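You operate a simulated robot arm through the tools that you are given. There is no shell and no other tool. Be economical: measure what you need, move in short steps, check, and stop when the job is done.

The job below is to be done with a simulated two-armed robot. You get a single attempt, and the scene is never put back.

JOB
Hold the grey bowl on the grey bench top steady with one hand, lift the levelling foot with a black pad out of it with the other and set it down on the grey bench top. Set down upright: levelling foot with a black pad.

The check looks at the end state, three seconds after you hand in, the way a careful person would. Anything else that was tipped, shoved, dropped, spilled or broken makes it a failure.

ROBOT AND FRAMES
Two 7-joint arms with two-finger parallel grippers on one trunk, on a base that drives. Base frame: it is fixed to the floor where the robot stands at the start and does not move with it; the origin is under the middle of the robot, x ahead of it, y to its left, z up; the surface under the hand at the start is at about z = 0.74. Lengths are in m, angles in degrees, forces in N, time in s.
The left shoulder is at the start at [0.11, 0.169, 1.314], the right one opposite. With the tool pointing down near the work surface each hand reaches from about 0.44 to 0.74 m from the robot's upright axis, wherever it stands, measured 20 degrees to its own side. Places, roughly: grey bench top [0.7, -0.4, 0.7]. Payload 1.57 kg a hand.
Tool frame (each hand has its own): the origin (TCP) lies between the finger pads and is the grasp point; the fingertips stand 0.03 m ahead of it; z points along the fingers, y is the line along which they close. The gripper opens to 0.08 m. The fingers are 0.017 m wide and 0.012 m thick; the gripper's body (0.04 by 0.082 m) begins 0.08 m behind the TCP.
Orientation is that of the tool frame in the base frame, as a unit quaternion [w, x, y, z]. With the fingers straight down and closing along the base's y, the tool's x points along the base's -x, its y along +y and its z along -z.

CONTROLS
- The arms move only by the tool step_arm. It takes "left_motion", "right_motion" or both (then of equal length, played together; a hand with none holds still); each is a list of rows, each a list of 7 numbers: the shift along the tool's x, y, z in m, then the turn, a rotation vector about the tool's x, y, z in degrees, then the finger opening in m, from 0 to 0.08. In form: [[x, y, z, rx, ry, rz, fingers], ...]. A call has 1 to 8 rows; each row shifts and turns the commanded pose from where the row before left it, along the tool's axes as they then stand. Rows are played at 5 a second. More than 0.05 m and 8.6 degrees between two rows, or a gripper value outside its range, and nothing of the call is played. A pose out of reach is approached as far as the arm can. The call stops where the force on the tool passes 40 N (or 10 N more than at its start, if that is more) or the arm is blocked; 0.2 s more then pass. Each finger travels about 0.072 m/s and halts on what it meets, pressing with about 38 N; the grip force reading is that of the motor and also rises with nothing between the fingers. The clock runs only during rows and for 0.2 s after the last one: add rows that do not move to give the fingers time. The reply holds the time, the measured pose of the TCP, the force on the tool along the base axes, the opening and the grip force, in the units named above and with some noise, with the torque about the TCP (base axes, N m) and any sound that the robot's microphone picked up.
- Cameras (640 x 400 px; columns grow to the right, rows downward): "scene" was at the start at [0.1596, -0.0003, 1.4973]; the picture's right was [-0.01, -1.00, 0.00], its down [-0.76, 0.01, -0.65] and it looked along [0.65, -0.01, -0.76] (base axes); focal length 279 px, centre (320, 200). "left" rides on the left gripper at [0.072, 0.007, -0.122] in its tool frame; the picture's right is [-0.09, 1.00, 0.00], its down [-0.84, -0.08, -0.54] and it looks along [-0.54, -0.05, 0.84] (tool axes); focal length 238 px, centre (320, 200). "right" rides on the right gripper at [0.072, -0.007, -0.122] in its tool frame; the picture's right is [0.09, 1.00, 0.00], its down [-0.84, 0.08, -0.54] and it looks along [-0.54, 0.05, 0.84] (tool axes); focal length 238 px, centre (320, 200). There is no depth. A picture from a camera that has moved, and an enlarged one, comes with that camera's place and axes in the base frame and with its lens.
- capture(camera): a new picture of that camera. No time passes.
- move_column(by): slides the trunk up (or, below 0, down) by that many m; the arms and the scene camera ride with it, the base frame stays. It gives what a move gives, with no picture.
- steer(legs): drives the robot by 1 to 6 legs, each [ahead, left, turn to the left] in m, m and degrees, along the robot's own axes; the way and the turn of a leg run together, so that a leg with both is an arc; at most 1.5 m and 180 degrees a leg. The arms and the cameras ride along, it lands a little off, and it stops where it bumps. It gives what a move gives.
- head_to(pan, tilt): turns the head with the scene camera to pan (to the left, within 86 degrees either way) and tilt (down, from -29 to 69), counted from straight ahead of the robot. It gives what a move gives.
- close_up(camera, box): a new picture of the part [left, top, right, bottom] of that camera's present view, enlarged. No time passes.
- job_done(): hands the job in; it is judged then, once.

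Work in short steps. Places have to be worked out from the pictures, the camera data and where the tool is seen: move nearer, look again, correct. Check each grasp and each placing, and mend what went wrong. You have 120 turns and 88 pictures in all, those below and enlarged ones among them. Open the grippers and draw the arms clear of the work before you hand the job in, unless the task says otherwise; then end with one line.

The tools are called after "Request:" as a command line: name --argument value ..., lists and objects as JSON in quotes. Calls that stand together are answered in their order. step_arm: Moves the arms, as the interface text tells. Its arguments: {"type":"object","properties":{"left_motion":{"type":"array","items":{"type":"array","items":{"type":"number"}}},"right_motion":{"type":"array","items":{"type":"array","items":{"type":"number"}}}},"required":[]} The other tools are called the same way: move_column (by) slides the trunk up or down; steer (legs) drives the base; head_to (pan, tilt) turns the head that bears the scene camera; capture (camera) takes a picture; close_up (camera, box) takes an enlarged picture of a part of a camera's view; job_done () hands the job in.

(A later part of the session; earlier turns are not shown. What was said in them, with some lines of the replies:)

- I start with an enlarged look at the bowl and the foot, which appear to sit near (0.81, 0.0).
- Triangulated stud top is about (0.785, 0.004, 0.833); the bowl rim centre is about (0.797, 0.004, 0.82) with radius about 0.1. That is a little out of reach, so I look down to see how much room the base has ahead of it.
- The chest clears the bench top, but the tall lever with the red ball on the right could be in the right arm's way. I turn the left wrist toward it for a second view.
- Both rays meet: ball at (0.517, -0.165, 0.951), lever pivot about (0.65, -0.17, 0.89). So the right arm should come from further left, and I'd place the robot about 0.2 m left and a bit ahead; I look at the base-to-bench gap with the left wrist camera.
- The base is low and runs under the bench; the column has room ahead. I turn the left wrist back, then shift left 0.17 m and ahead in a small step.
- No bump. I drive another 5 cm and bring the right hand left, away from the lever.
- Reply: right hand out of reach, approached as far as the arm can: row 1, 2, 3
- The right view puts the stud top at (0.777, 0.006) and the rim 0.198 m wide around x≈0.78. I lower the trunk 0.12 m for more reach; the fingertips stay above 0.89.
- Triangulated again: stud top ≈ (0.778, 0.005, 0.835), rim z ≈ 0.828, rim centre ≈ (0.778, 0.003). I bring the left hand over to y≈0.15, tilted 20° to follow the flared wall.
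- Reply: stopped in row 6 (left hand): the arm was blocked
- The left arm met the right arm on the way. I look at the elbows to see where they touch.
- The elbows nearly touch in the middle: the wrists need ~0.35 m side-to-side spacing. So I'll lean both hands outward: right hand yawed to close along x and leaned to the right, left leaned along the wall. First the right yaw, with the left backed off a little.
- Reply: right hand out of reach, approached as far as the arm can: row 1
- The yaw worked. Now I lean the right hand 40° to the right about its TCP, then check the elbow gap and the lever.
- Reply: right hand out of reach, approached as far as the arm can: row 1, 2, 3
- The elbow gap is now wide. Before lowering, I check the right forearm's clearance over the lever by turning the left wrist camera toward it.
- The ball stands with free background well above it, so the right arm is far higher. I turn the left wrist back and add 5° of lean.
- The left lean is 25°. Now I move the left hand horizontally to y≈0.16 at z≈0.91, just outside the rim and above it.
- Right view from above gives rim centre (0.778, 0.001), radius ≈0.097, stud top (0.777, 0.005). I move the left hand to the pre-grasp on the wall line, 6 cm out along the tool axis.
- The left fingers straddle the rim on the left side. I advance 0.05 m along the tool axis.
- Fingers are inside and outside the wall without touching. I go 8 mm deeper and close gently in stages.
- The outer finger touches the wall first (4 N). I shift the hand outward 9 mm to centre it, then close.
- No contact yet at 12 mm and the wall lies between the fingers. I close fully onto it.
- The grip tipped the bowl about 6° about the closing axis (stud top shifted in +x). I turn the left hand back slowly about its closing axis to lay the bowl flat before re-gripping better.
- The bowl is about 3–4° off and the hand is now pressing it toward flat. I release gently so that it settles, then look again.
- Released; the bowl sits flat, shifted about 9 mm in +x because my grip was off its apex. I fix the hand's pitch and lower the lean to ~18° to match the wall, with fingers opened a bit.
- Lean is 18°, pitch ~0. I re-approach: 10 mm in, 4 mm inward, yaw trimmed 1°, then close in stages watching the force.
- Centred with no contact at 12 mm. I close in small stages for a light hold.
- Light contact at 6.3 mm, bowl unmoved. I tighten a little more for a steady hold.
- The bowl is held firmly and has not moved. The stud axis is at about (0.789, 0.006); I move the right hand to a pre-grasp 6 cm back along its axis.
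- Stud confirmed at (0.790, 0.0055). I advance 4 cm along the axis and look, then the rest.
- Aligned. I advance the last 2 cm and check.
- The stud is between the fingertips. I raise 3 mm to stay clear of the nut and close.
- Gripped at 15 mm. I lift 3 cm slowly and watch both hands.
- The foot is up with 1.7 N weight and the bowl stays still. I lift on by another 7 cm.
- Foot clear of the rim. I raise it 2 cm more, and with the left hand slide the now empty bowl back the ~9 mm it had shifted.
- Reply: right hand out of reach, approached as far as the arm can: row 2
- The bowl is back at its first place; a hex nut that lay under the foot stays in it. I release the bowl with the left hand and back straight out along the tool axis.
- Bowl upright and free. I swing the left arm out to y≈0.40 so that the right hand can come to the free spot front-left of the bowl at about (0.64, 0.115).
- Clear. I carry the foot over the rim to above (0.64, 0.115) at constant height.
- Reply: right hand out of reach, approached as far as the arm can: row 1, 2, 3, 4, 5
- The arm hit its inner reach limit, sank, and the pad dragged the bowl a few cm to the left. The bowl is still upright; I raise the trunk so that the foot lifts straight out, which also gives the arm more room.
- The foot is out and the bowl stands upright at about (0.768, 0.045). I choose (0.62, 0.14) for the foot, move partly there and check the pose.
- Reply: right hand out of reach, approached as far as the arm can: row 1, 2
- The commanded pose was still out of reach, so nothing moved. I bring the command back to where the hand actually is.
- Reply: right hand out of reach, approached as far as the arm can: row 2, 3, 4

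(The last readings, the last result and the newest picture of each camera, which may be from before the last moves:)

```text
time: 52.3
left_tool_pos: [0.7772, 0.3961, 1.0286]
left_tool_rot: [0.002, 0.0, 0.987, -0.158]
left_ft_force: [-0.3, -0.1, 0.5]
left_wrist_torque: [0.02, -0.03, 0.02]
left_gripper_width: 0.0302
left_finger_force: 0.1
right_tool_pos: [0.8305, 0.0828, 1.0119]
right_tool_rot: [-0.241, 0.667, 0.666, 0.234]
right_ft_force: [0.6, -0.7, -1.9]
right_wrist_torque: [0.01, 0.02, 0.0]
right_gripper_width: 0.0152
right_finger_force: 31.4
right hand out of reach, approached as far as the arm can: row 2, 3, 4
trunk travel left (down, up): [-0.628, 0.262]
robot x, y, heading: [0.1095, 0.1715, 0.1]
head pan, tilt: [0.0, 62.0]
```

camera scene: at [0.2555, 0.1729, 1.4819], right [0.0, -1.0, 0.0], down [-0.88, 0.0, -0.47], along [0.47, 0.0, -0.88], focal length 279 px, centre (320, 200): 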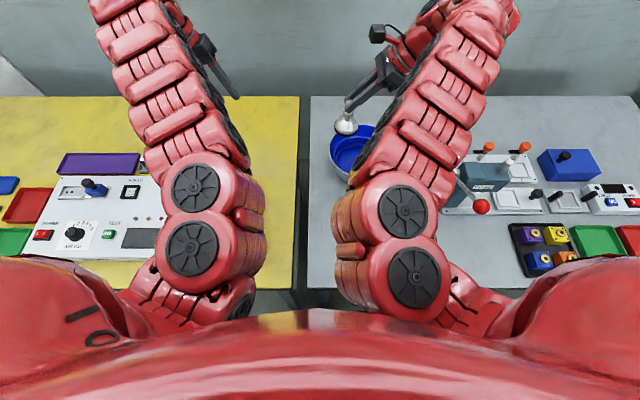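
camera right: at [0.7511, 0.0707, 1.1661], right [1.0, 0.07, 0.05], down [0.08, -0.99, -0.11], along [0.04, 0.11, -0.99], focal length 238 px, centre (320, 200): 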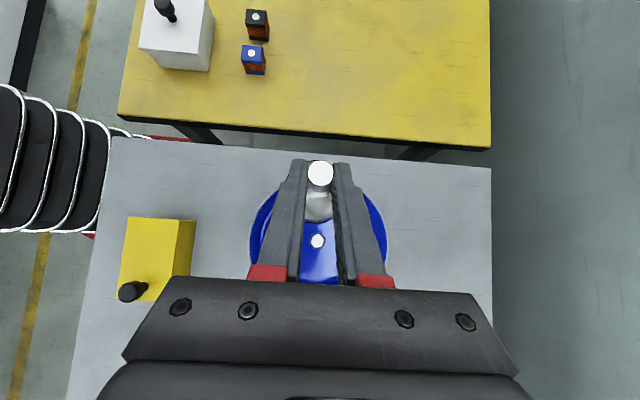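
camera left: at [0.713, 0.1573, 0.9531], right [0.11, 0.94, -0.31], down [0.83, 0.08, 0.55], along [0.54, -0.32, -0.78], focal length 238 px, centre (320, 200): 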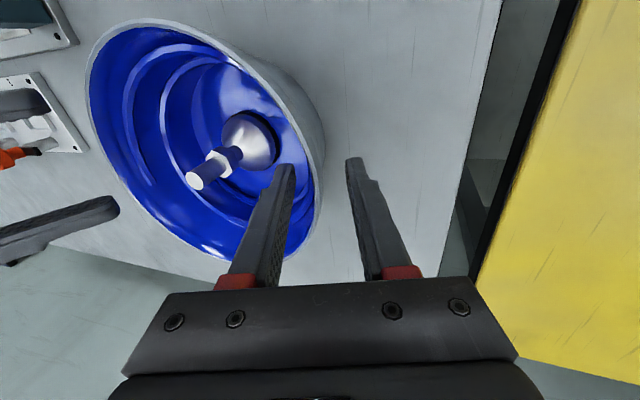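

The arm's own reach is awkward in this posture, so I carry the foot with the base instead: back 0.21 m and left 0.046 m, with the foot well above everything.

Request:
steer --legs '[[-0.21, 0.046, 0]]'

Request:
head_to --pan -5 --tilt 50

Request:
capture --camera "scene"

Request:
capture --camera "right"

Request:
capture --camera "left"

```text
time: 54.0
left_tool_pos: [0.5652, 0.4417, 1.0295]
left_tool_rot: [0.001, 0.001, 0.988, -0.158]
left_ft_force: [0.2, 0.1, -0.1]
left_wrist_torque: [0.0, 0.0, 0.02]
left_gripper_width: 0.03
left_finger_force: 0.0
right_tool_pos: [0.6172, 0.1271, 1.0115]
right_tool_rot: [-0.24, 0.667, 0.665, 0.235]
right_ft_force: [0.4, -0.3, -1.9]
right_wrist_torque: [-0.04, -0.03, 0.0]
right_gripper_width: 0.0152
right_finger_force: 31.4
trunk travel left (down, up): [-0.628, 0.262]
robot x, y, heading: [-0.103, 0.2214, -0.2]
head pan, tilt: [0.0, 62.0]
```

```text
time: 54.7
left_tool_pos: [0.5675, 0.4417, 1.0286]
left_tool_rot: [0.002, 0.001, 0.987, -0.158]
left_ft_force: [1.0, 0.2, 0.7]
left_wrist_torque: [-0.02, -0.04, 0.0]
left_gripper_width: 0.0298
left_finger_force: 0.0
right_tool_pos: [0.6176, 0.1273, 1.011]
right_tool_rot: [-0.24, 0.667, 0.665, 0.234]
right_ft_force: [0.2, 0.2, -2.0]
right_wrist_torque: [-0.04, 0.0, 0.03]
right_gripper_width: 0.0151
right_finger_force: 31.1
trunk travel left (down, up): [-0.628, 0.262]
robot x, y, heading: [-0.1027, 0.2192, -0.0]
head pan, tilt: [-5.0, 50.0]
```

```text
25 pictures are left
camera scene: at [0.0556, 0.2122, 1.4968], right [-0.09, -1.0, 0.0], down [-0.76, 0.07, -0.64], along [0.64, -0.06, -0.77], focal length 279 px, centre (320, 200)
```

scene: 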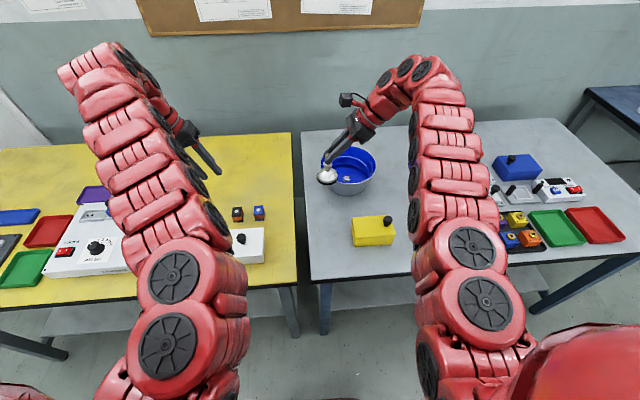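

```text
24 pictures are left
camera right: at [0.6124, 0.1053, 1.1513], right [1.0, 0.07, 0.05], down [0.07, -0.99, -0.11], along [0.04, 0.11, -0.99], focal length 238 px, centre (320, 200)
```

right: 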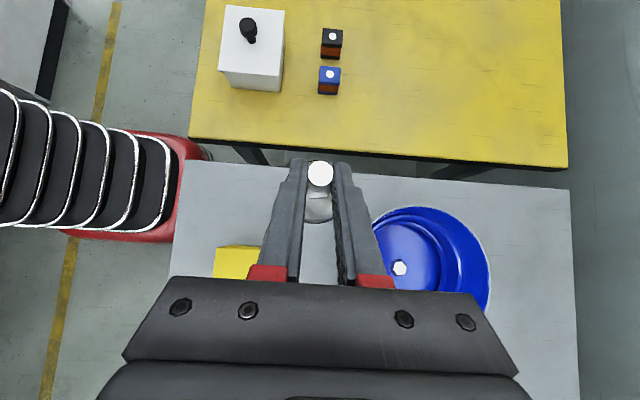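

```text
23 pictures are left
camera left: at [0.494, 0.4865, 1.1424], right [0.1, 0.95, -0.31], down [0.83, 0.09, 0.54], along [0.54, -0.31, -0.78], focal length 238 px, centre (320, 200)
```

left: 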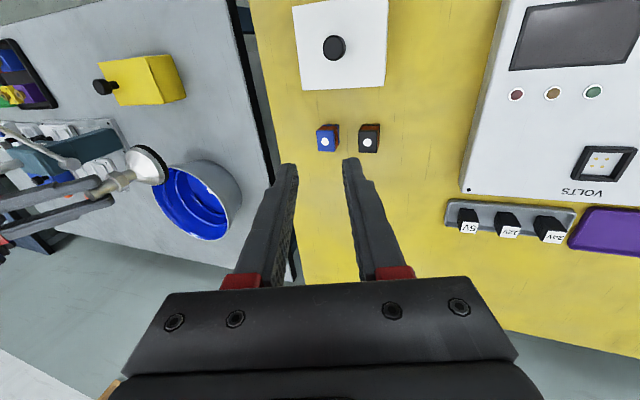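

The spot below the foot (0.617, 0.139) is free on all sides. I lower with the arm 9 cm, then check for drift.

Request:
step_arm --right_motion '[[-0.019, 0, 0.0232, 0, 0, 0, 0.0], [-0.019, 0, 0.0232, 0, 0, 0, 0.0], [-0.019, 0, 0.0232, 0, 0, 0, 0.0], [0, 0, 0, 0, 0, 0, 0.0]]'

```text
time: 55.7
left_tool_pos: [0.5668, 0.4407, 1.0299]
left_tool_rot: [0.002, 0.003, 0.987, -0.158]
left_ft_force: [0.0, 0.4, 0.2]
left_wrist_torque: [0.0, -0.01, 0.04]
left_gripper_width: 0.03
left_finger_force: 0.1
right_tool_pos: [0.6145, 0.1253, 0.9302]
right_tool_rot: [-0.24, 0.667, 0.665, 0.235]
right_ft_force: [-0.2, 0.1, -2.2]
right_wrist_torque: [-0.03, 0.0, 0.04]
right_gripper_width: 0.0155
right_finger_force: 31.3
right hand out of reach, approached as far as the arm can: row 3
trunk travel left (down, up): [-0.628, 0.262]
robot x, y, heading: [-0.1036, 0.2222, -0.3]
head pan, tilt: [-5.0, 50.0]
```

That is near the arm's limit; I lower the rest with the trunk, first 6 cm.

Request:
move_column --by -0.06

Request:
capture --camera "left"

Request:
close_up --camera "scene" --box '[290, 130, 410, 250]'

```text
time: 56.7
left_tool_pos: [0.567, 0.4419, 0.9694]
left_tool_rot: [0.001, 0.002, 0.987, -0.159]
left_ft_force: [0.4, -0.6, -0.3]
left_wrist_torque: [0.02, 0.0, -0.05]
left_gripper_width: 0.03
left_finger_force: 0.1
right_tool_pos: [0.6145, 0.1257, 0.8707]
right_tool_rot: [-0.239, 0.668, 0.664, 0.235]
right_ft_force: [-0.2, -0.4, -1.5]
right_wrist_torque: [0.01, 0.0, -0.02]
right_gripper_width: 0.0152
right_finger_force: 31.4
trunk travel left (down, up): [-0.568, 0.322]
robot x, y, heading: [-0.1044, 0.2186, -0.4]
head pan, tilt: [-5.0, 50.0]
```

```text
22 pictures are left
camera left: at [0.4938, 0.4865, 1.0826], right [0.1, 0.95, -0.31], down [0.83, 0.09, 0.54], along [0.54, -0.31, -0.78], focal length 238 px, centre (320, 200)
```

left: 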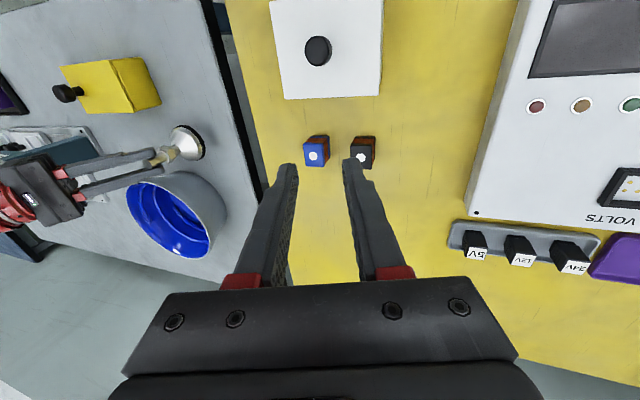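

```text
3.33 times, centred on (350, 190) of scene
camera zoom: at [0.0554, 0.2122, 1.4369], right [-0.09, -1.0, 0.0], down [-0.76, 0.07, -0.64], along [0.64, -0.06, -0.77], focal length 930 px, centre (220, 233)
```

zoom: 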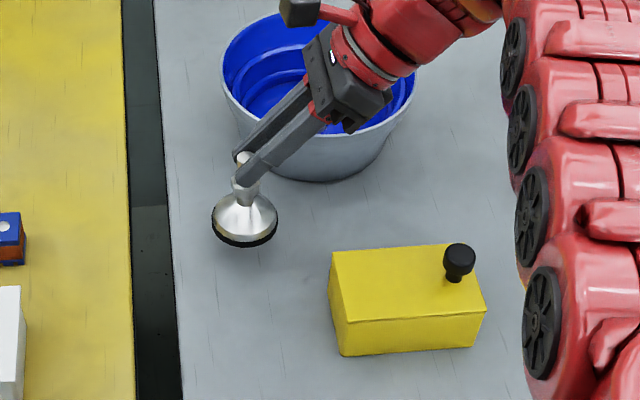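

Position is good and clear. I lower another 2.5 cm, then small steps watching the force.

Request:
move_column --by -0.025

Request:
move_column --by -0.006

Request:
close_up --camera "left" --box '[80, 90, 260, 230]'

Request:
close_up --camera "scene" --box '[300, 150, 380, 220]'

```text
time: 57.4
left_tool_pos: [0.5668, 0.4406, 0.9434]
left_tool_rot: [0.002, 0.002, 0.987, -0.158]
left_ft_force: [0.0, -0.5, -0.4]
left_wrist_torque: [-0.02, 0.01, 0.03]
left_gripper_width: 0.0299
left_finger_force: 0.1
right_tool_pos: [0.6135, 0.1257, 0.8453]
right_tool_rot: [-0.24, 0.668, 0.664, 0.234]
right_ft_force: [-0.3, 0.6, -2.0]
right_wrist_torque: [0.0, 0.02, 0.0]
right_gripper_width: 0.0153
right_finger_force: 31.4
trunk travel left (down, up): [-0.543, 0.347]
robot x, y, heading: [-0.1041, 0.221, -0.2]
head pan, tilt: [-5.0, 50.0]
```

```text
time: 58.0
left_tool_pos: [0.5676, 0.4419, 0.9386]
left_tool_rot: [0.002, 0.002, 0.987, -0.159]
left_ft_force: [-0.1, 0.8, 0.1]
left_wrist_torque: [0.01, -0.03, 0.01]
left_gripper_width: 0.0301
left_finger_force: 0.1
right_tool_pos: [0.6137, 0.1259, 0.8391]
right_tool_rot: [-0.241, 0.667, 0.665, 0.234]
right_ft_force: [-0.5, 0.1, -2.2]
right_wrist_torque: [-0.04, -0.02, 0.0]
right_gripper_width: 0.0151
right_finger_force: 31.1
trunk travel left (down, up): [-0.537, 0.353]
robot x, y, heading: [-0.1016, 0.2189, -0.3]
head pan, tilt: [-5.0, 50.0]
```

```text
2.86 times, centred on (170, 160) of left
camera zoom: at [0.4938, 0.4865, 1.0515], right [0.1, 0.95, -0.31], down [0.83, 0.09, 0.54], along [0.54, -0.31, -0.78], focal length 681 px, centre (749, 314)
```

zoom: 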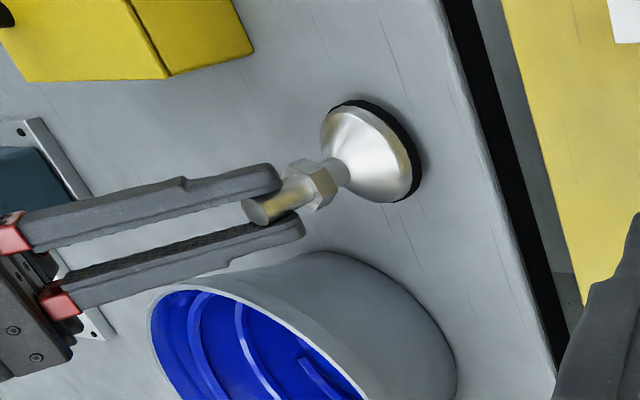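

```text
5.71 times, centred on (340, 185) of scene
camera zoom: at [0.0554, 0.2122, 1.4058], right [-0.09, -1.0, 0.0], down [-0.76, 0.07, -0.64], along [0.64, -0.06, -0.77], focal length 1594 px, centre (206, 286)
```

zoom: 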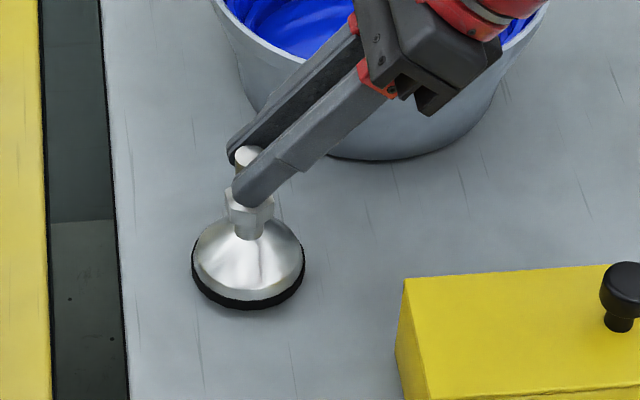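

Very close to the bench but not yet touching (still −2.2 N). I continue in 4 mm steps.

Request:
move_column --by -0.004

Request:
move_column --by -0.003

```text
time: 58.5
left_tool_pos: [0.5665, 0.4419, 0.9358]
left_tool_rot: [0.002, 0.002, 0.987, -0.158]
left_ft_force: [-0.3, -0.5, 0.3]
left_wrist_torque: [0.02, 0.0, 0.05]
left_gripper_width: 0.03
left_finger_force: 0.1
right_tool_pos: [0.6145, 0.1262, 0.8337]
right_tool_rot: [-0.241, 0.668, 0.664, 0.235]
right_ft_force: [-0.1, 0.1, -1.2]
right_wrist_torque: [-0.07, -0.01, 0.0]
right_gripper_width: 0.0152
right_finger_force: 30.9
trunk travel left (down, up): [-0.533, 0.357]
robot x, y, heading: [-0.1024, 0.2162, 0.0]
head pan, tilt: [-5.0, 50.0]
```

```text
time: 59.0
left_tool_pos: [0.5657, 0.4418, 0.9308]
left_tool_rot: [0.001, 0.001, 0.987, -0.158]
left_ft_force: [0.1, -0.2, 0.1]
left_wrist_torque: [0.02, -0.04, 0.0]
left_gripper_width: 0.0299
left_finger_force: 0.0
right_tool_pos: [0.6133, 0.1257, 0.8319]
right_tool_rot: [-0.24, 0.668, 0.664, 0.235]
right_ft_force: [-0.7, 0.3, -1.9]
right_wrist_torque: [-0.02, -0.02, 0.0]
right_gripper_width: 0.0153
right_finger_force: 31.0
trunk travel left (down, up): [-0.53, 0.36]
robot x, y, heading: [-0.1044, 0.2201, -0.1]
head pan, tilt: [-5.0, 50.0]
```

Request:
move_column --by -0.003

Request:
close_up --camera "left" --box '[120, 80, 220, 160]'

```text
time: 59.6
left_tool_pos: [0.5669, 0.441, 0.9292]
left_tool_rot: [0.002, 0.002, 0.987, -0.158]
left_ft_force: [0.4, -0.5, 0.4]
left_wrist_torque: [0.02, -0.01, -0.01]
left_gripper_width: 0.0301
left_finger_force: 0.1
right_tool_pos: [0.614, 0.1256, 0.8329]
right_tool_rot: [-0.239, 0.667, 0.664, 0.237]
right_ft_force: [-0.5, -2.0, 13.0]
right_wrist_torque: [0.24, -0.29, 0.03]
right_gripper_width: 0.0153
right_finger_force: 31.6
trunk travel left (down, up): [-0.527, 0.363]
robot x, y, heading: [-0.1033, 0.2204, 0.1]
head pan, tilt: [-5.0, 50.0]
```

```text
5.00 times, centred on (170, 120) of left
camera zoom: at [0.4925, 0.4864, 1.0426], right [0.1, 0.95, -0.31], down [0.83, 0.09, 0.54], along [0.54, -0.31, -0.78], focal length 1192 px, centre (1070, 600)
```

zoom: 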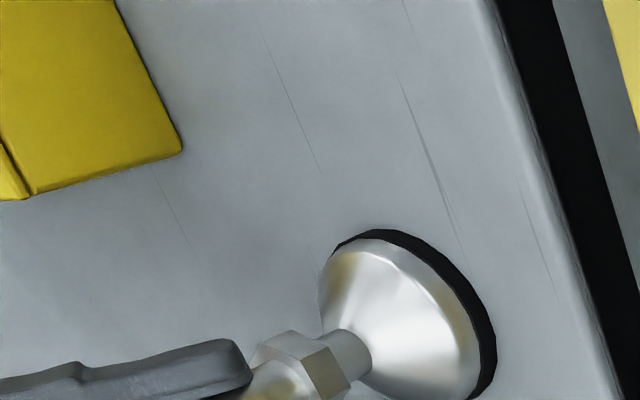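

Contact: 13 N upward, the pad is on the bench. I open the right fingers gradually.

Request:
step_arm --right_motion '[[0, 0, 0, 0, 0, 0, 0.014], [0, 0, 0, 0, 0, 0, 0.018], [0, 0, 0, 0, 0, 0, 0.03], [0, 0, 0, 0, 0, 0, 0.045], [0, 0, 0, 0, 0, 0, 0.045]]'

Request:
capture --camera "left"

Request:
capture --camera "right"

```text
time: 60.8
left_tool_pos: [0.5669, 0.4413, 0.9276]
left_tool_rot: [0.001, 0.002, 0.987, -0.158]
left_ft_force: [0.6, -0.2, -0.2]
left_wrist_torque: [0.0, 0.02, 0.0]
left_gripper_width: 0.0301
left_finger_force: 0.0
right_tool_pos: [0.6141, 0.126, 0.829]
right_tool_rot: [-0.24, 0.668, 0.664, 0.235]
right_ft_force: [0.5, -0.5, -0.7]
right_wrist_torque: [0.02, 0.01, -0.04]
right_gripper_width: 0.0452
right_finger_force: 0.1
trunk travel left (down, up): [-0.527, 0.363]
robot x, y, heading: [-0.1016, 0.2205, 0.3]
head pan, tilt: [-5.0, 50.0]
```

```text
17 pictures are left
camera left: at [0.4937, 0.4865, 1.0415], right [0.1, 0.95, -0.31], down [0.83, 0.09, 0.54], along [0.54, -0.31, -0.78], focal length 238 px, centre (320, 200)
```

left: 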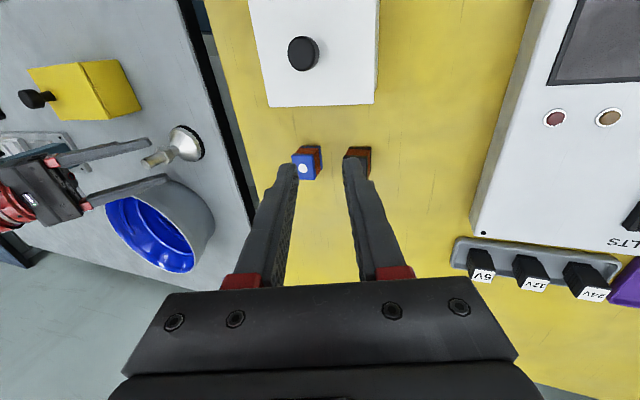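

```text
16 pictures are left
camera right: at [0.6089, 0.1041, 0.9696], right [1.0, 0.07, 0.05], down [0.07, -0.99, -0.11], along [0.04, 0.11, -0.99], focal length 238 px, centre (320, 200)
```

right: 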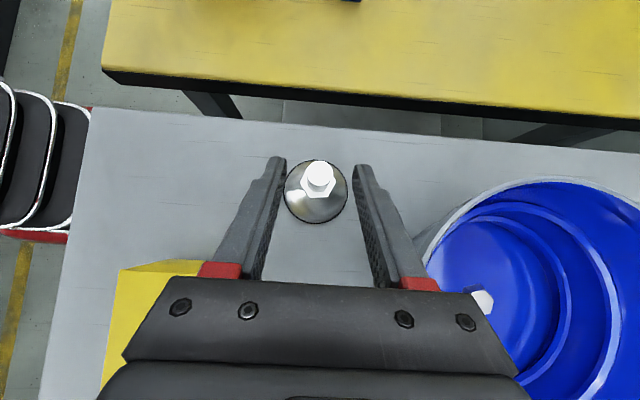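

The foot stands upright and free. I raise the trunk so that the right fingers go straight up off the stud, then check.

Request:
move_column --by 0.13

Request:
capture --camera "scene"

```text
time: 62.3
left_tool_pos: [0.5668, 0.441, 1.0576]
left_tool_rot: [0.001, 0.002, 0.987, -0.158]
left_ft_force: [-0.5, -0.3, -0.2]
left_wrist_torque: [0.0, 0.03, 0.01]
left_gripper_width: 0.0302
left_finger_force: 0.1
right_tool_pos: [0.6145, 0.1252, 0.9594]
right_tool_rot: [-0.241, 0.667, 0.665, 0.234]
right_ft_force: [-0.9, -0.9, -0.4]
right_wrist_torque: [-0.01, 0.01, 0.0]
right_gripper_width: 0.045
right_finger_force: 0.0
trunk travel left (down, up): [-0.657, 0.233]
robot x, y, heading: [-0.1039, 0.2158, 0.0]
head pan, tilt: [-5.0, 50.0]
```

```text
15 pictures are left
camera scene: at [0.0557, 0.2122, 1.5258], right [-0.09, -1.0, 0.0], down [-0.76, 0.07, -0.64], along [0.64, -0.06, -0.77], focal length 279 px, centre (320, 200)
```

scene: 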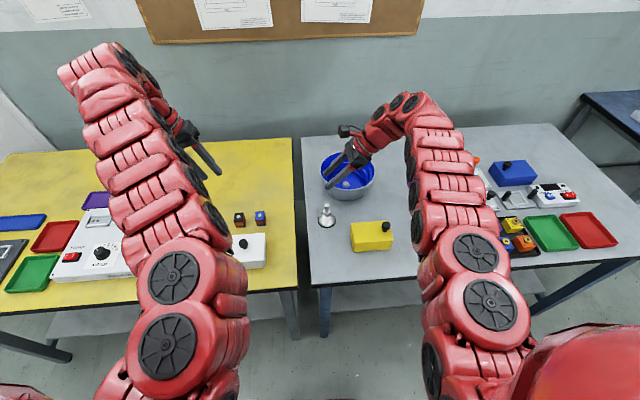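

The foot stands well. Now I restore the bowl (about 4 cm off its place): drive back to the earlier stance with both hands high, and take the right hand away to the right.

Request:
steer --legs '[[0.205, -0.045, 0]]'

Request:
step_arm --right_motion '[[-0.0194, 0, -0.0158, 0, 0, 0, 0.045], [-0.0232, 0, -0.019, 0, 0, 0, 0.045], [-0.0232, 0, -0.019, 0, 0, 0, 0.045], [-0.0232, 0, -0.019, 0, 0, 0, 0.045], [0, 0, 0, 0, 0, 0, 0.045]]'

Request:
capture --camera "scene"

```text
time: 64.0
left_tool_pos: [0.7675, 0.3971, 1.0583]
left_tool_rot: [0.001, 0.002, 0.987, -0.159]
left_ft_force: [0.0, -0.4, 0.4]
left_wrist_torque: [-0.01, -0.01, -0.05]
left_gripper_width: 0.0301
left_finger_force: 0.0
right_tool_pos: [0.8137, 0.0797, 0.9601]
right_tool_rot: [-0.24, 0.667, 0.665, 0.234]
right_ft_force: [-0.3, -0.4, -0.3]
right_wrist_torque: [-0.01, -0.01, 0.01]
right_gripper_width: 0.0449
right_finger_force: 0.0
trunk travel left (down, up): [-0.657, 0.233]
robot x, y, heading: [0.0982, 0.1733, -0.0]
head pan, tilt: [-5.0, 50.0]
```

```text
time: 65.2
left_tool_pos: [0.7674, 0.3963, 1.0567]
left_tool_rot: [0.002, 0.002, 0.988, -0.157]
left_ft_force: [0.5, -0.1, -0.3]
left_wrist_torque: [-0.02, -0.02, 0.04]
left_gripper_width: 0.0301
left_finger_force: 0.1
right_tool_pos: [0.7952, -0.0113, 0.9546]
right_tool_rot: [-0.241, 0.667, 0.665, 0.234]
right_ft_force: [0.4, 0.6, -0.8]
right_wrist_torque: [0.03, 0.01, -0.03]
right_gripper_width: 0.045
right_finger_force: 0.1
right hand out of reach, approached as far as the arm can: row 1, 3, 4
trunk travel left (down, up): [-0.657, 0.233]
robot x, y, heading: [0.0945, 0.1737, -0.4]
head pan, tilt: [-5.0, 50.0]
```

```text
14 pictures are left
camera scene: at [0.2561, 0.1677, 1.5258], right [-0.09, -1.0, 0.0], down [-0.76, 0.07, -0.64], along [0.64, -0.06, -0.77], focal length 279 px, centre (320, 200)
```

scene: 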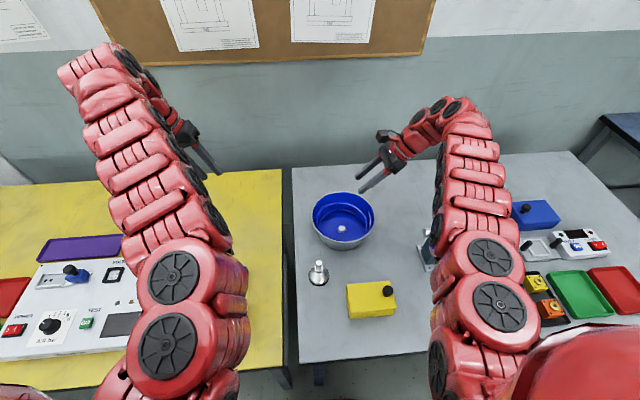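

The bowl's rim centre is at (0.766, 0.046). I lower the trunk 5.5 cm (right tips stay above 0.87) and bring the left hand to a pre-grasp over the left wall.

Request:
move_column --by -0.055

Request:
step_arm --left_motion '[[0, -0.0308, 0.0291, 0, 0, 0, 0.03], [0, -0.0308, 0.0291, 0, 0, 0, 0.03], [0, -0.0308, 0.0291, 0, 0, 0, 0.03], [0, -0.0308, 0.0291, 0, 0, 0, 0.034], [0, -0.0308, 0.0291, 0, 0, 0, 0.034], [0, -0.0308, 0.0291, 0, 0, 0, 0.034], [0, 0, 0, 0, 0, 0, 0.034]]'

Request:
capture --camera "scene"

```text
time: 66.1
left_tool_pos: [0.7673, 0.3965, 1.0042]
left_tool_rot: [0.002, 0.001, 0.987, -0.158]
left_ft_force: [-0.4, -0.2, -0.1]
left_wrist_torque: [0.02, 0.0, 0.0]
left_gripper_width: 0.0303
left_finger_force: 0.0
right_tool_pos: [0.7947, -0.0114, 0.8989]
right_tool_rot: [-0.24, 0.668, 0.664, 0.236]
right_ft_force: [0.5, -0.1, -0.8]
right_wrist_torque: [-0.01, 0.05, 0.02]
right_gripper_width: 0.0451
right_finger_force: 0.1
trunk travel left (down, up): [-0.602, 0.288]
robot x, y, heading: [0.0963, 0.1764, -0.0]
head pan, tilt: [-5.0, 50.0]
```

```text
time: 67.7
left_tool_pos: [0.7657, 0.1654, 0.8948]
left_tool_rot: [0.002, 0.001, 0.987, -0.158]
left_ft_force: [-0.6, -0.6, 0.0]
left_wrist_torque: [-0.04, 0.0, 0.0]
left_gripper_width: 0.0343
left_finger_force: 0.1
right_tool_pos: [0.7948, -0.0104, 0.8998]
right_tool_rot: [-0.24, 0.668, 0.665, 0.234]
right_ft_force: [-0.1, -0.4, -0.5]
right_wrist_torque: [-0.02, 0.0, -0.02]
right_gripper_width: 0.0452
right_finger_force: 0.1
trunk travel left (down, up): [-0.602, 0.288]
robot x, y, heading: [0.0954, 0.1728, -0.3]
head pan, tilt: [-5.0, 50.0]
```

```text
13 pictures are left
camera scene: at [0.2555, 0.1676, 1.4709], right [-0.09, -1.0, 0.0], down [-0.76, 0.07, -0.64], along [0.64, -0.06, -0.77], focal length 279 px, centre (320, 200)
```

scene: 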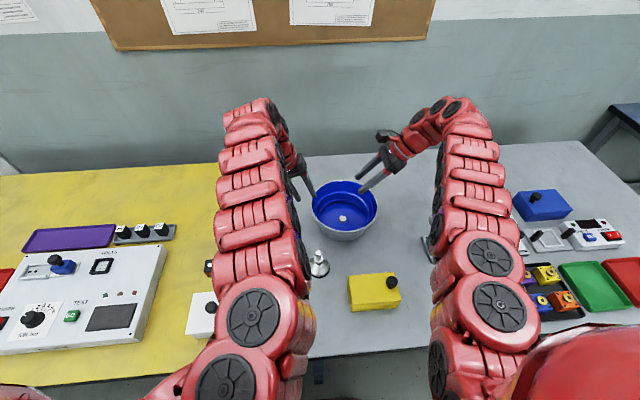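

Nothing touched. A close look at the fingers against the rim before going in.

Request:
step_arm --left_motion '[[-0.001, 0, 0.02, 0, 0, 0, 0.034], [-0.001, 0, 0.015, 0, 0, 0, 0.034], [0, 0, 0, 0, 0, 0, 0.034]]'

Request:
close_up --camera "scene" --box '[290, 150, 400, 250]'

```text
time: 68.5
left_tool_pos: [0.7681, 0.1546, 0.8612]
left_tool_rot: [0.0, 0.002, 0.987, -0.158]
left_ft_force: [0.5, -0.4, -0.4]
left_wrist_torque: [0.05, -0.02, -0.01]
left_gripper_width: 0.0341
left_finger_force: 0.1
right_tool_pos: [0.7937, -0.0112, 0.9]
right_tool_rot: [-0.239, 0.668, 0.664, 0.235]
right_ft_force: [0.8, 0.6, 0.4]
right_wrist_torque: [0.01, -0.03, -0.01]
right_gripper_width: 0.0451
right_finger_force: 0.0
trunk travel left (down, up): [-0.602, 0.288]
robot x, y, heading: [0.0969, 0.1768, -0.2]
head pan, tilt: [-5.0, 50.0]
```

```text
4.00 times, centred on (345, 200) of scene
camera zoom: at [0.2554, 0.1669, 1.4709], right [-0.09, -1.0, 0.0], down [-0.76, 0.07, -0.64], along [0.64, -0.06, -0.77], focal length 1116 px, centre (220, 200)
```

zoom: 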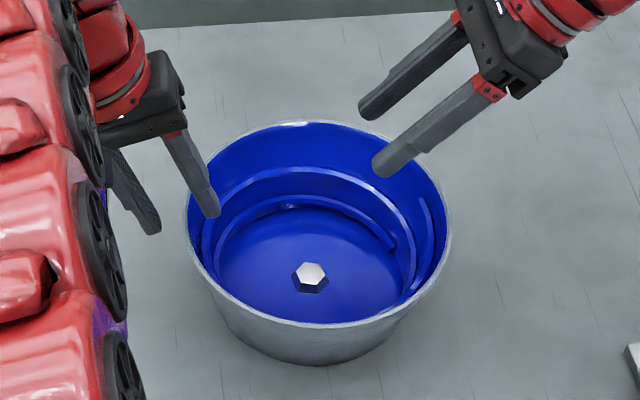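

Rim outer edge on the left is at y≈0.143. I go in the last 3 cm with 4 mm inward correction and close in stages.

Request:
step_arm --left_motion '[[-0.001, -0.002, 0.016, 0, 0, 0, 0.034], [-0.001, -0.002, 0.014, 0, 0, 0, 0.034], [0, 0, 0, 0, 0, 0, 0.02], [0, 0, 0, 0, 0, 0, 0.013], [0, 0, 0, 0, 0, 0, 0.013]]'

Request:
close_up --camera "scene" --box '[290, 150, 400, 250]'

```text
time: 69.7
left_tool_pos: [0.7719, 0.1429, 0.8347]
left_tool_rot: [0.002, 0.002, 0.987, -0.158]
left_ft_force: [-0.6, -0.4, -1.5]
left_wrist_torque: [-0.03, -0.01, -0.02]
left_gripper_width: 0.0131
left_finger_force: 0.1
right_tool_pos: [0.7942, -0.0097, 0.8998]
right_tool_rot: [-0.241, 0.668, 0.664, 0.234]
right_ft_force: [-0.4, 0.3, -0.4]
right_wrist_torque: [-0.01, 0.04, 0.03]
right_gripper_width: 0.0449
right_finger_force: 0.1
trunk travel left (down, up): [-0.602, 0.288]
robot x, y, heading: [0.0962, 0.1704, -0.5]
head pan, tilt: [-5.0, 50.0]
```

```text
4.00 times, centred on (345, 200) of scene
camera zoom: at [0.2556, 0.167, 1.4709], right [-0.09, -1.0, 0.0], down [-0.76, 0.07, -0.64], along [0.64, -0.06, -0.77], focal length 1116 px, centre (220, 200)
```

zoom: 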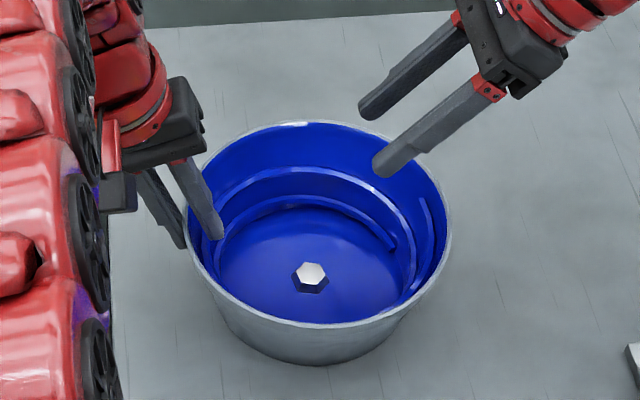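

Straddled without contact. I close to a firm hold, then slide the bowl slowly back by 4 cm in −y and 6 mm in +x.

Request:
step_arm --left_motion '[[0, 0, 0, 0, 0, 0, 0.009], [0, 0, 0, 0, 0, 0, 0.006], [0, 0, 0, 0, 0, 0, 0.004], [0, 0, 0, 0, 0, 0, 0.003], [0, 0, 0, 0, 0, 0, 0.003]]'

Request:
step_arm --left_motion '[[-0.001, -0.0063, 0.0021, 0, 0, 0, 0.003], [-0.001, -0.0063, 0.0021, 0, 0, 0, 0.003], [-0.001, -0.0063, 0.0021, 0, 0, 0, 0.003], [0, 0, 0, 0, 0, 0, 0.003]]'

Request:
close_up --camera "scene" --box '[290, 150, 400, 250]'

```text
time: 70.9
left_tool_pos: [0.7728, 0.1431, 0.8348]
left_tool_rot: [0.001, 0.001, 0.987, -0.158]
left_ft_force: [0.5, 4.2, -1.1]
left_wrist_torque: [0.08, -0.07, -0.04]
left_gripper_width: 0.0057
left_finger_force: 1.1
right_tool_pos: [0.7941, -0.0113, 0.9006]
right_tool_rot: [-0.24, 0.667, 0.665, 0.234]
right_ft_force: [0.2, -0.4, -0.3]
right_wrist_torque: [0.03, 0.01, 0.0]
right_gripper_width: 0.045
right_finger_force: 0.0
trunk travel left (down, up): [-0.602, 0.288]
robot x, y, heading: [0.0964, 0.176, -0.3]
head pan, tilt: [-5.0, 50.0]
```

```text
time: 71.9
left_tool_pos: [0.7731, 0.1214, 0.8346]
left_tool_rot: [0.002, 0.001, 0.987, -0.158]
left_ft_force: [0.1, 3.0, 1.1]
left_wrist_torque: [0.67, 0.15, -0.11]
left_gripper_width: 0.0055
left_finger_force: 25.1
right_tool_pos: [0.7941, -0.0104, 0.9005]
right_tool_rot: [-0.24, 0.668, 0.664, 0.235]
right_ft_force: [0.3, 0.8, 0.3]
right_wrist_torque: [0.02, 0.0, 0.0]
right_gripper_width: 0.0448
right_finger_force: 0.0
trunk travel left (down, up): [-0.602, 0.288]
robot x, y, heading: [0.0973, 0.1728, -0.3]
head pan, tilt: [-5.0, 50.0]
```

```text
4.00 times, centred on (345, 200) of scene
camera zoom: at [0.2554, 0.1674, 1.4709], right [-0.09, -1.0, 0.0], down [-0.76, 0.07, -0.64], along [0.64, -0.06, -0.77], focal length 1116 px, centre (220, 200)
```

zoom: 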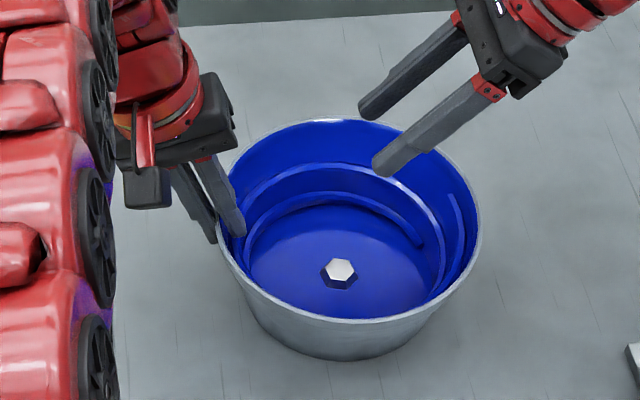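

The bowl slides flat and steady, 2.2 cm so far. I do the remaining 2.2 cm and 5 mm in +x.

Request:
step_arm --left_motion '[[-0.002, -0.007, 0.0023, 0, 0, 0, 0.003], [-0.002, -0.007, 0.0023, 0, 0, 0, 0.003], [-0.0015, -0.006, 0.002, 0, 0, 0, 0.003], [0, 0, 0, 0, 0, 0, 0.003]]'

Request:
close_up --camera "scene" --box '[290, 150, 400, 250]'

```text
time: 72.9
left_tool_pos: [0.7803, 0.1016, 0.8355]
left_tool_rot: [0.003, 0.001, 0.987, -0.158]
left_ft_force: [0.5, 3.1, 1.0]
left_wrist_torque: [0.66, -0.64, 0.14]
left_gripper_width: 0.0054
left_finger_force: 25.5
right_tool_pos: [0.7951, -0.0107, 0.8977]
right_tool_rot: [-0.24, 0.668, 0.664, 0.235]
right_ft_force: [0.8, -0.8, 0.3]
right_wrist_torque: [-0.01, 0.03, 0.04]
right_gripper_width: 0.0451
right_finger_force: 0.1
trunk travel left (down, up): [-0.602, 0.288]
robot x, y, heading: [0.0971, 0.1747, -0.3]
head pan, tilt: [-5.0, 50.0]
```

```text
4.00 times, centred on (345, 200) of scene
camera zoom: at [0.2558, 0.1672, 1.4708], right [-0.09, -1.0, 0.0], down [-0.76, 0.07, -0.64], along [0.64, -0.06, -0.77], focal length 1116 px, centre (220, 200)
```

zoom: 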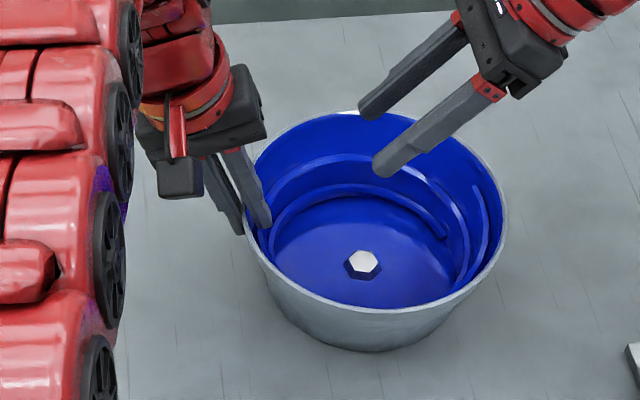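

The bowl is back near its first place. I release it, back out along the tool axis, and then swing the left arm away.

Request:
step_arm --left_motion '[[0, 0, 0, 0, 0, 0, 0.006], [0, 0, 0, 0, 0, 0, 0.009], [0, 0, 0, 0, 0, 0, 0.014], [0, 0, 0, 0, 0, 0, 0.024], [0, 0, 0, 0, 0, 0, 0.024], [0, 0, -0.02, 0, 0, 0, 0.03], [0, 0, -0.03, 0, 0, 0, 0.03], [0, 0, -0.03, 0, 0, 0, 0.03]]'

Request:
step_arm --left_motion '[[0, 0.0427, -0.0141, 0, 0, 0, 0.03], [0, 0.0427, -0.0141, 0, 0, 0, 0.03], [0, 0.0427, -0.0141, 0, 0, 0, 0.03], [0, 0.0427, -0.0141, 0, 0, 0, 0.05], [0, 0.0427, -0.0141, 0, 0, 0, 0.08], [0, 0.0427, -0.0141, 0, 0, 0, 0.08]]'

Request:
move_column --by 0.12

Request:
steer --legs '[[-0.2, 0, 0]]'

Request:
capture --camera "scene"

```text
time: 74.7
left_tool_pos: [0.7775, 0.1269, 0.9114]
left_tool_rot: [0.001, 0.003, 0.987, -0.158]
left_ft_force: [-0.6, 0.4, 0.2]
left_wrist_torque: [0.02, -0.01, 0.04]
left_gripper_width: 0.0299
left_finger_force: 0.1
right_tool_pos: [0.7933, -0.0108, 0.8996]
right_tool_rot: [-0.24, 0.668, 0.664, 0.235]
right_ft_force: [-1.0, -0.5, 0.5]
right_wrist_torque: [-0.01, 0.01, 0.01]
right_gripper_width: 0.0449
right_finger_force: 0.1
trunk travel left (down, up): [-0.602, 0.288]
robot x, y, heading: [0.0963, 0.1739, -0.2]
head pan, tilt: [-5.0, 50.0]
```

```text
time: 76.1
left_tool_pos: [0.7809, 0.3982, 0.9119]
left_tool_rot: [0.001, 0.003, 0.988, -0.157]
left_ft_force: [-0.7, 0.6, -0.7]
left_wrist_torque: [-0.02, -0.02, -0.02]
left_gripper_width: 0.08
left_finger_force: 0.0
right_tool_pos: [0.7948, -0.0111, 0.899]
right_tool_rot: [-0.24, 0.668, 0.664, 0.234]
right_ft_force: [0.2, -0.5, 0.6]
right_wrist_torque: [-0.01, 0.0, 0.04]
right_gripper_width: 0.0449
right_finger_force: 0.0
trunk travel left (down, up): [-0.602, 0.288]
robot x, y, heading: [0.0958, 0.1743, -0.3]
head pan, tilt: [-5.0, 50.0]
```

```text
time: 77.6
left_tool_pos: [0.7811, 0.3965, 1.0311]
left_tool_rot: [0.002, 0.002, 0.987, -0.158]
left_ft_force: [0.2, 1.1, -0.2]
left_wrist_torque: [-0.01, 0.0, 0.03]
left_gripper_width: 0.0799
left_finger_force: 0.0
right_tool_pos: [0.7947, -0.0107, 1.0188]
right_tool_rot: [-0.241, 0.668, 0.664, 0.234]
right_ft_force: [-0.1, 0.2, 0.2]
right_wrist_torque: [0.0, -0.01, -0.03]
right_gripper_width: 0.0452
right_finger_force: 0.1
trunk travel left (down, up): [-0.722, 0.168]
robot x, y, heading: [0.0958, 0.1744, -0.4]
head pan, tilt: [-5.0, 50.0]
```

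```text
time: 79.2
left_tool_pos: [0.5892, 0.3953, 1.0321]
left_tool_rot: [0.002, 0.003, 0.987, -0.159]
left_ft_force: [0.4, 0.0, 0.2]
left_wrist_torque: [0.02, -0.02, 0.04]
left_gripper_width: 0.0802
left_finger_force: 0.0
right_tool_pos: [0.6013, -0.0116, 1.0181]
right_tool_rot: [-0.24, 0.669, 0.663, 0.235]
right_ft_force: [-0.2, 0.5, 0.4]
right_wrist_torque: [0.01, -0.01, -0.02]
right_gripper_width: 0.0453
right_finger_force: 0.0
trunk travel left (down, up): [-0.722, 0.168]
robot x, y, heading: [-0.0939, 0.175, -0.3]
head pan, tilt: [-5.0, 50.0]
```

```text
8 pictures are left
camera scene: at [0.0633, 0.1676, 1.5908], right [-0.09, -1.0, 0.0], down [-0.76, 0.07, -0.64], along [0.64, -0.06, -0.77], focal length 279 px, centre (320, 200)
```

scene: 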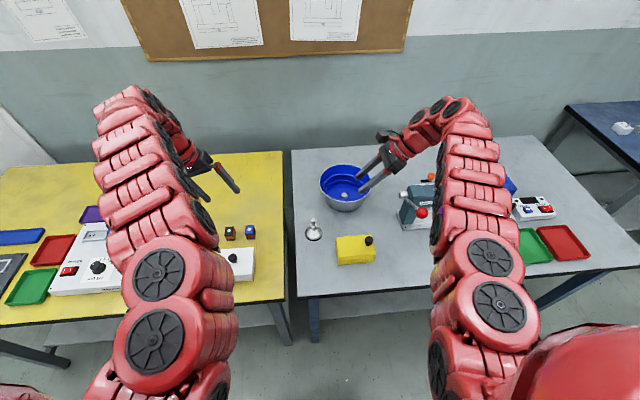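

Everything stands. I open the right gripper, back off a little further, and take a final enlarged look.

Request:
step_arm --right_motion '[[0, 0, 0, 0, 0, 0, 0.08], [0, 0, 0, 0, 0, 0, 0.08]]'

Request:
steer --legs '[[-0.1, 0, 0]]'

Request:
close_up --camera "scene" --box '[280, 120, 440, 260]'

```text
time: 79.8
left_tool_pos: [0.5877, 0.3945, 1.0326]
left_tool_rot: [0.003, 0.004, 0.987, -0.158]
left_ft_force: [-1.1, -0.5, 0.8]
left_wrist_torque: [0.02, -0.01, 0.0]
left_gripper_width: 0.0798
left_finger_force: 0.0
right_tool_pos: [0.6009, -0.0123, 1.0196]
right_tool_rot: [-0.239, 0.669, 0.664, 0.235]
right_ft_force: [0.4, 0.2, 0.2]
right_wrist_torque: [-0.02, -0.04, -0.02]
right_gripper_width: 0.08
right_finger_force: 0.1
trunk travel left (down, up): [-0.722, 0.168]
robot x, y, heading: [-0.0964, 0.1695, -0.3]
head pan, tilt: [-5.0, 50.0]
```

```text
time: 80.9
left_tool_pos: [0.486, 0.3964, 1.0327]
left_tool_rot: [0.001, 0.001, 0.987, -0.158]
left_ft_force: [-0.3, 0.0, 0.0]
left_wrist_torque: [-0.02, 0.04, -0.02]
left_gripper_width: 0.0798
left_finger_force: 0.0
right_tool_pos: [0.5008, -0.0106, 1.02]
right_tool_rot: [-0.24, 0.668, 0.664, 0.235]
right_ft_force: [0.8, 0.3, 0.6]
right_wrist_torque: [0.02, 0.02, -0.02]
right_gripper_width: 0.0797
right_finger_force: 0.1
trunk travel left (down, up): [-0.722, 0.168]
robot x, y, heading: [-0.1971, 0.1751, -0.3]
head pan, tilt: [-5.0, 50.0]
```

```text
2.86 times, centred on (360, 190) of scene
camera zoom: at [-0.0376, 0.1684, 1.5908], right [-0.09, -1.0, 0.0], down [-0.76, 0.07, -0.64], along [0.64, -0.06, -0.77], focal length 797 px, centre (206, 229)
```

zoom: 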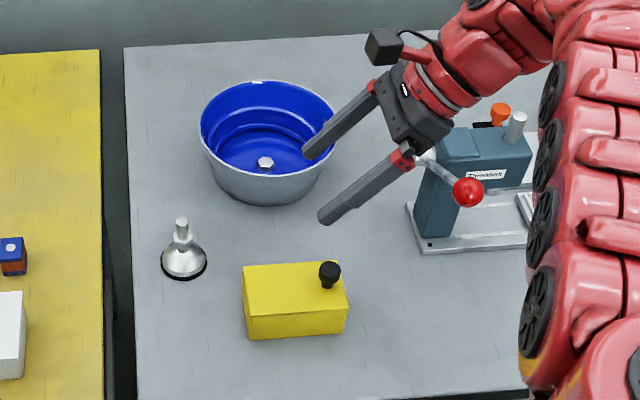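

The foot stands upright on the grey bench top, the bowl is upright at its place with the nut inside, the lever and boxes are untouched, and both hands are open and clear. I hand in.

Request:
job_done

```text
The job is handed in.
```

The levelling foot stands upright on the grey bench top, and the job is handed in. The left hand held the bowl while the right lifted the foot out. Partway through, the foot's pad dragged the bowl about 4 cm. I slid it back close to where it was, upright, with a loose hex nut still inside.
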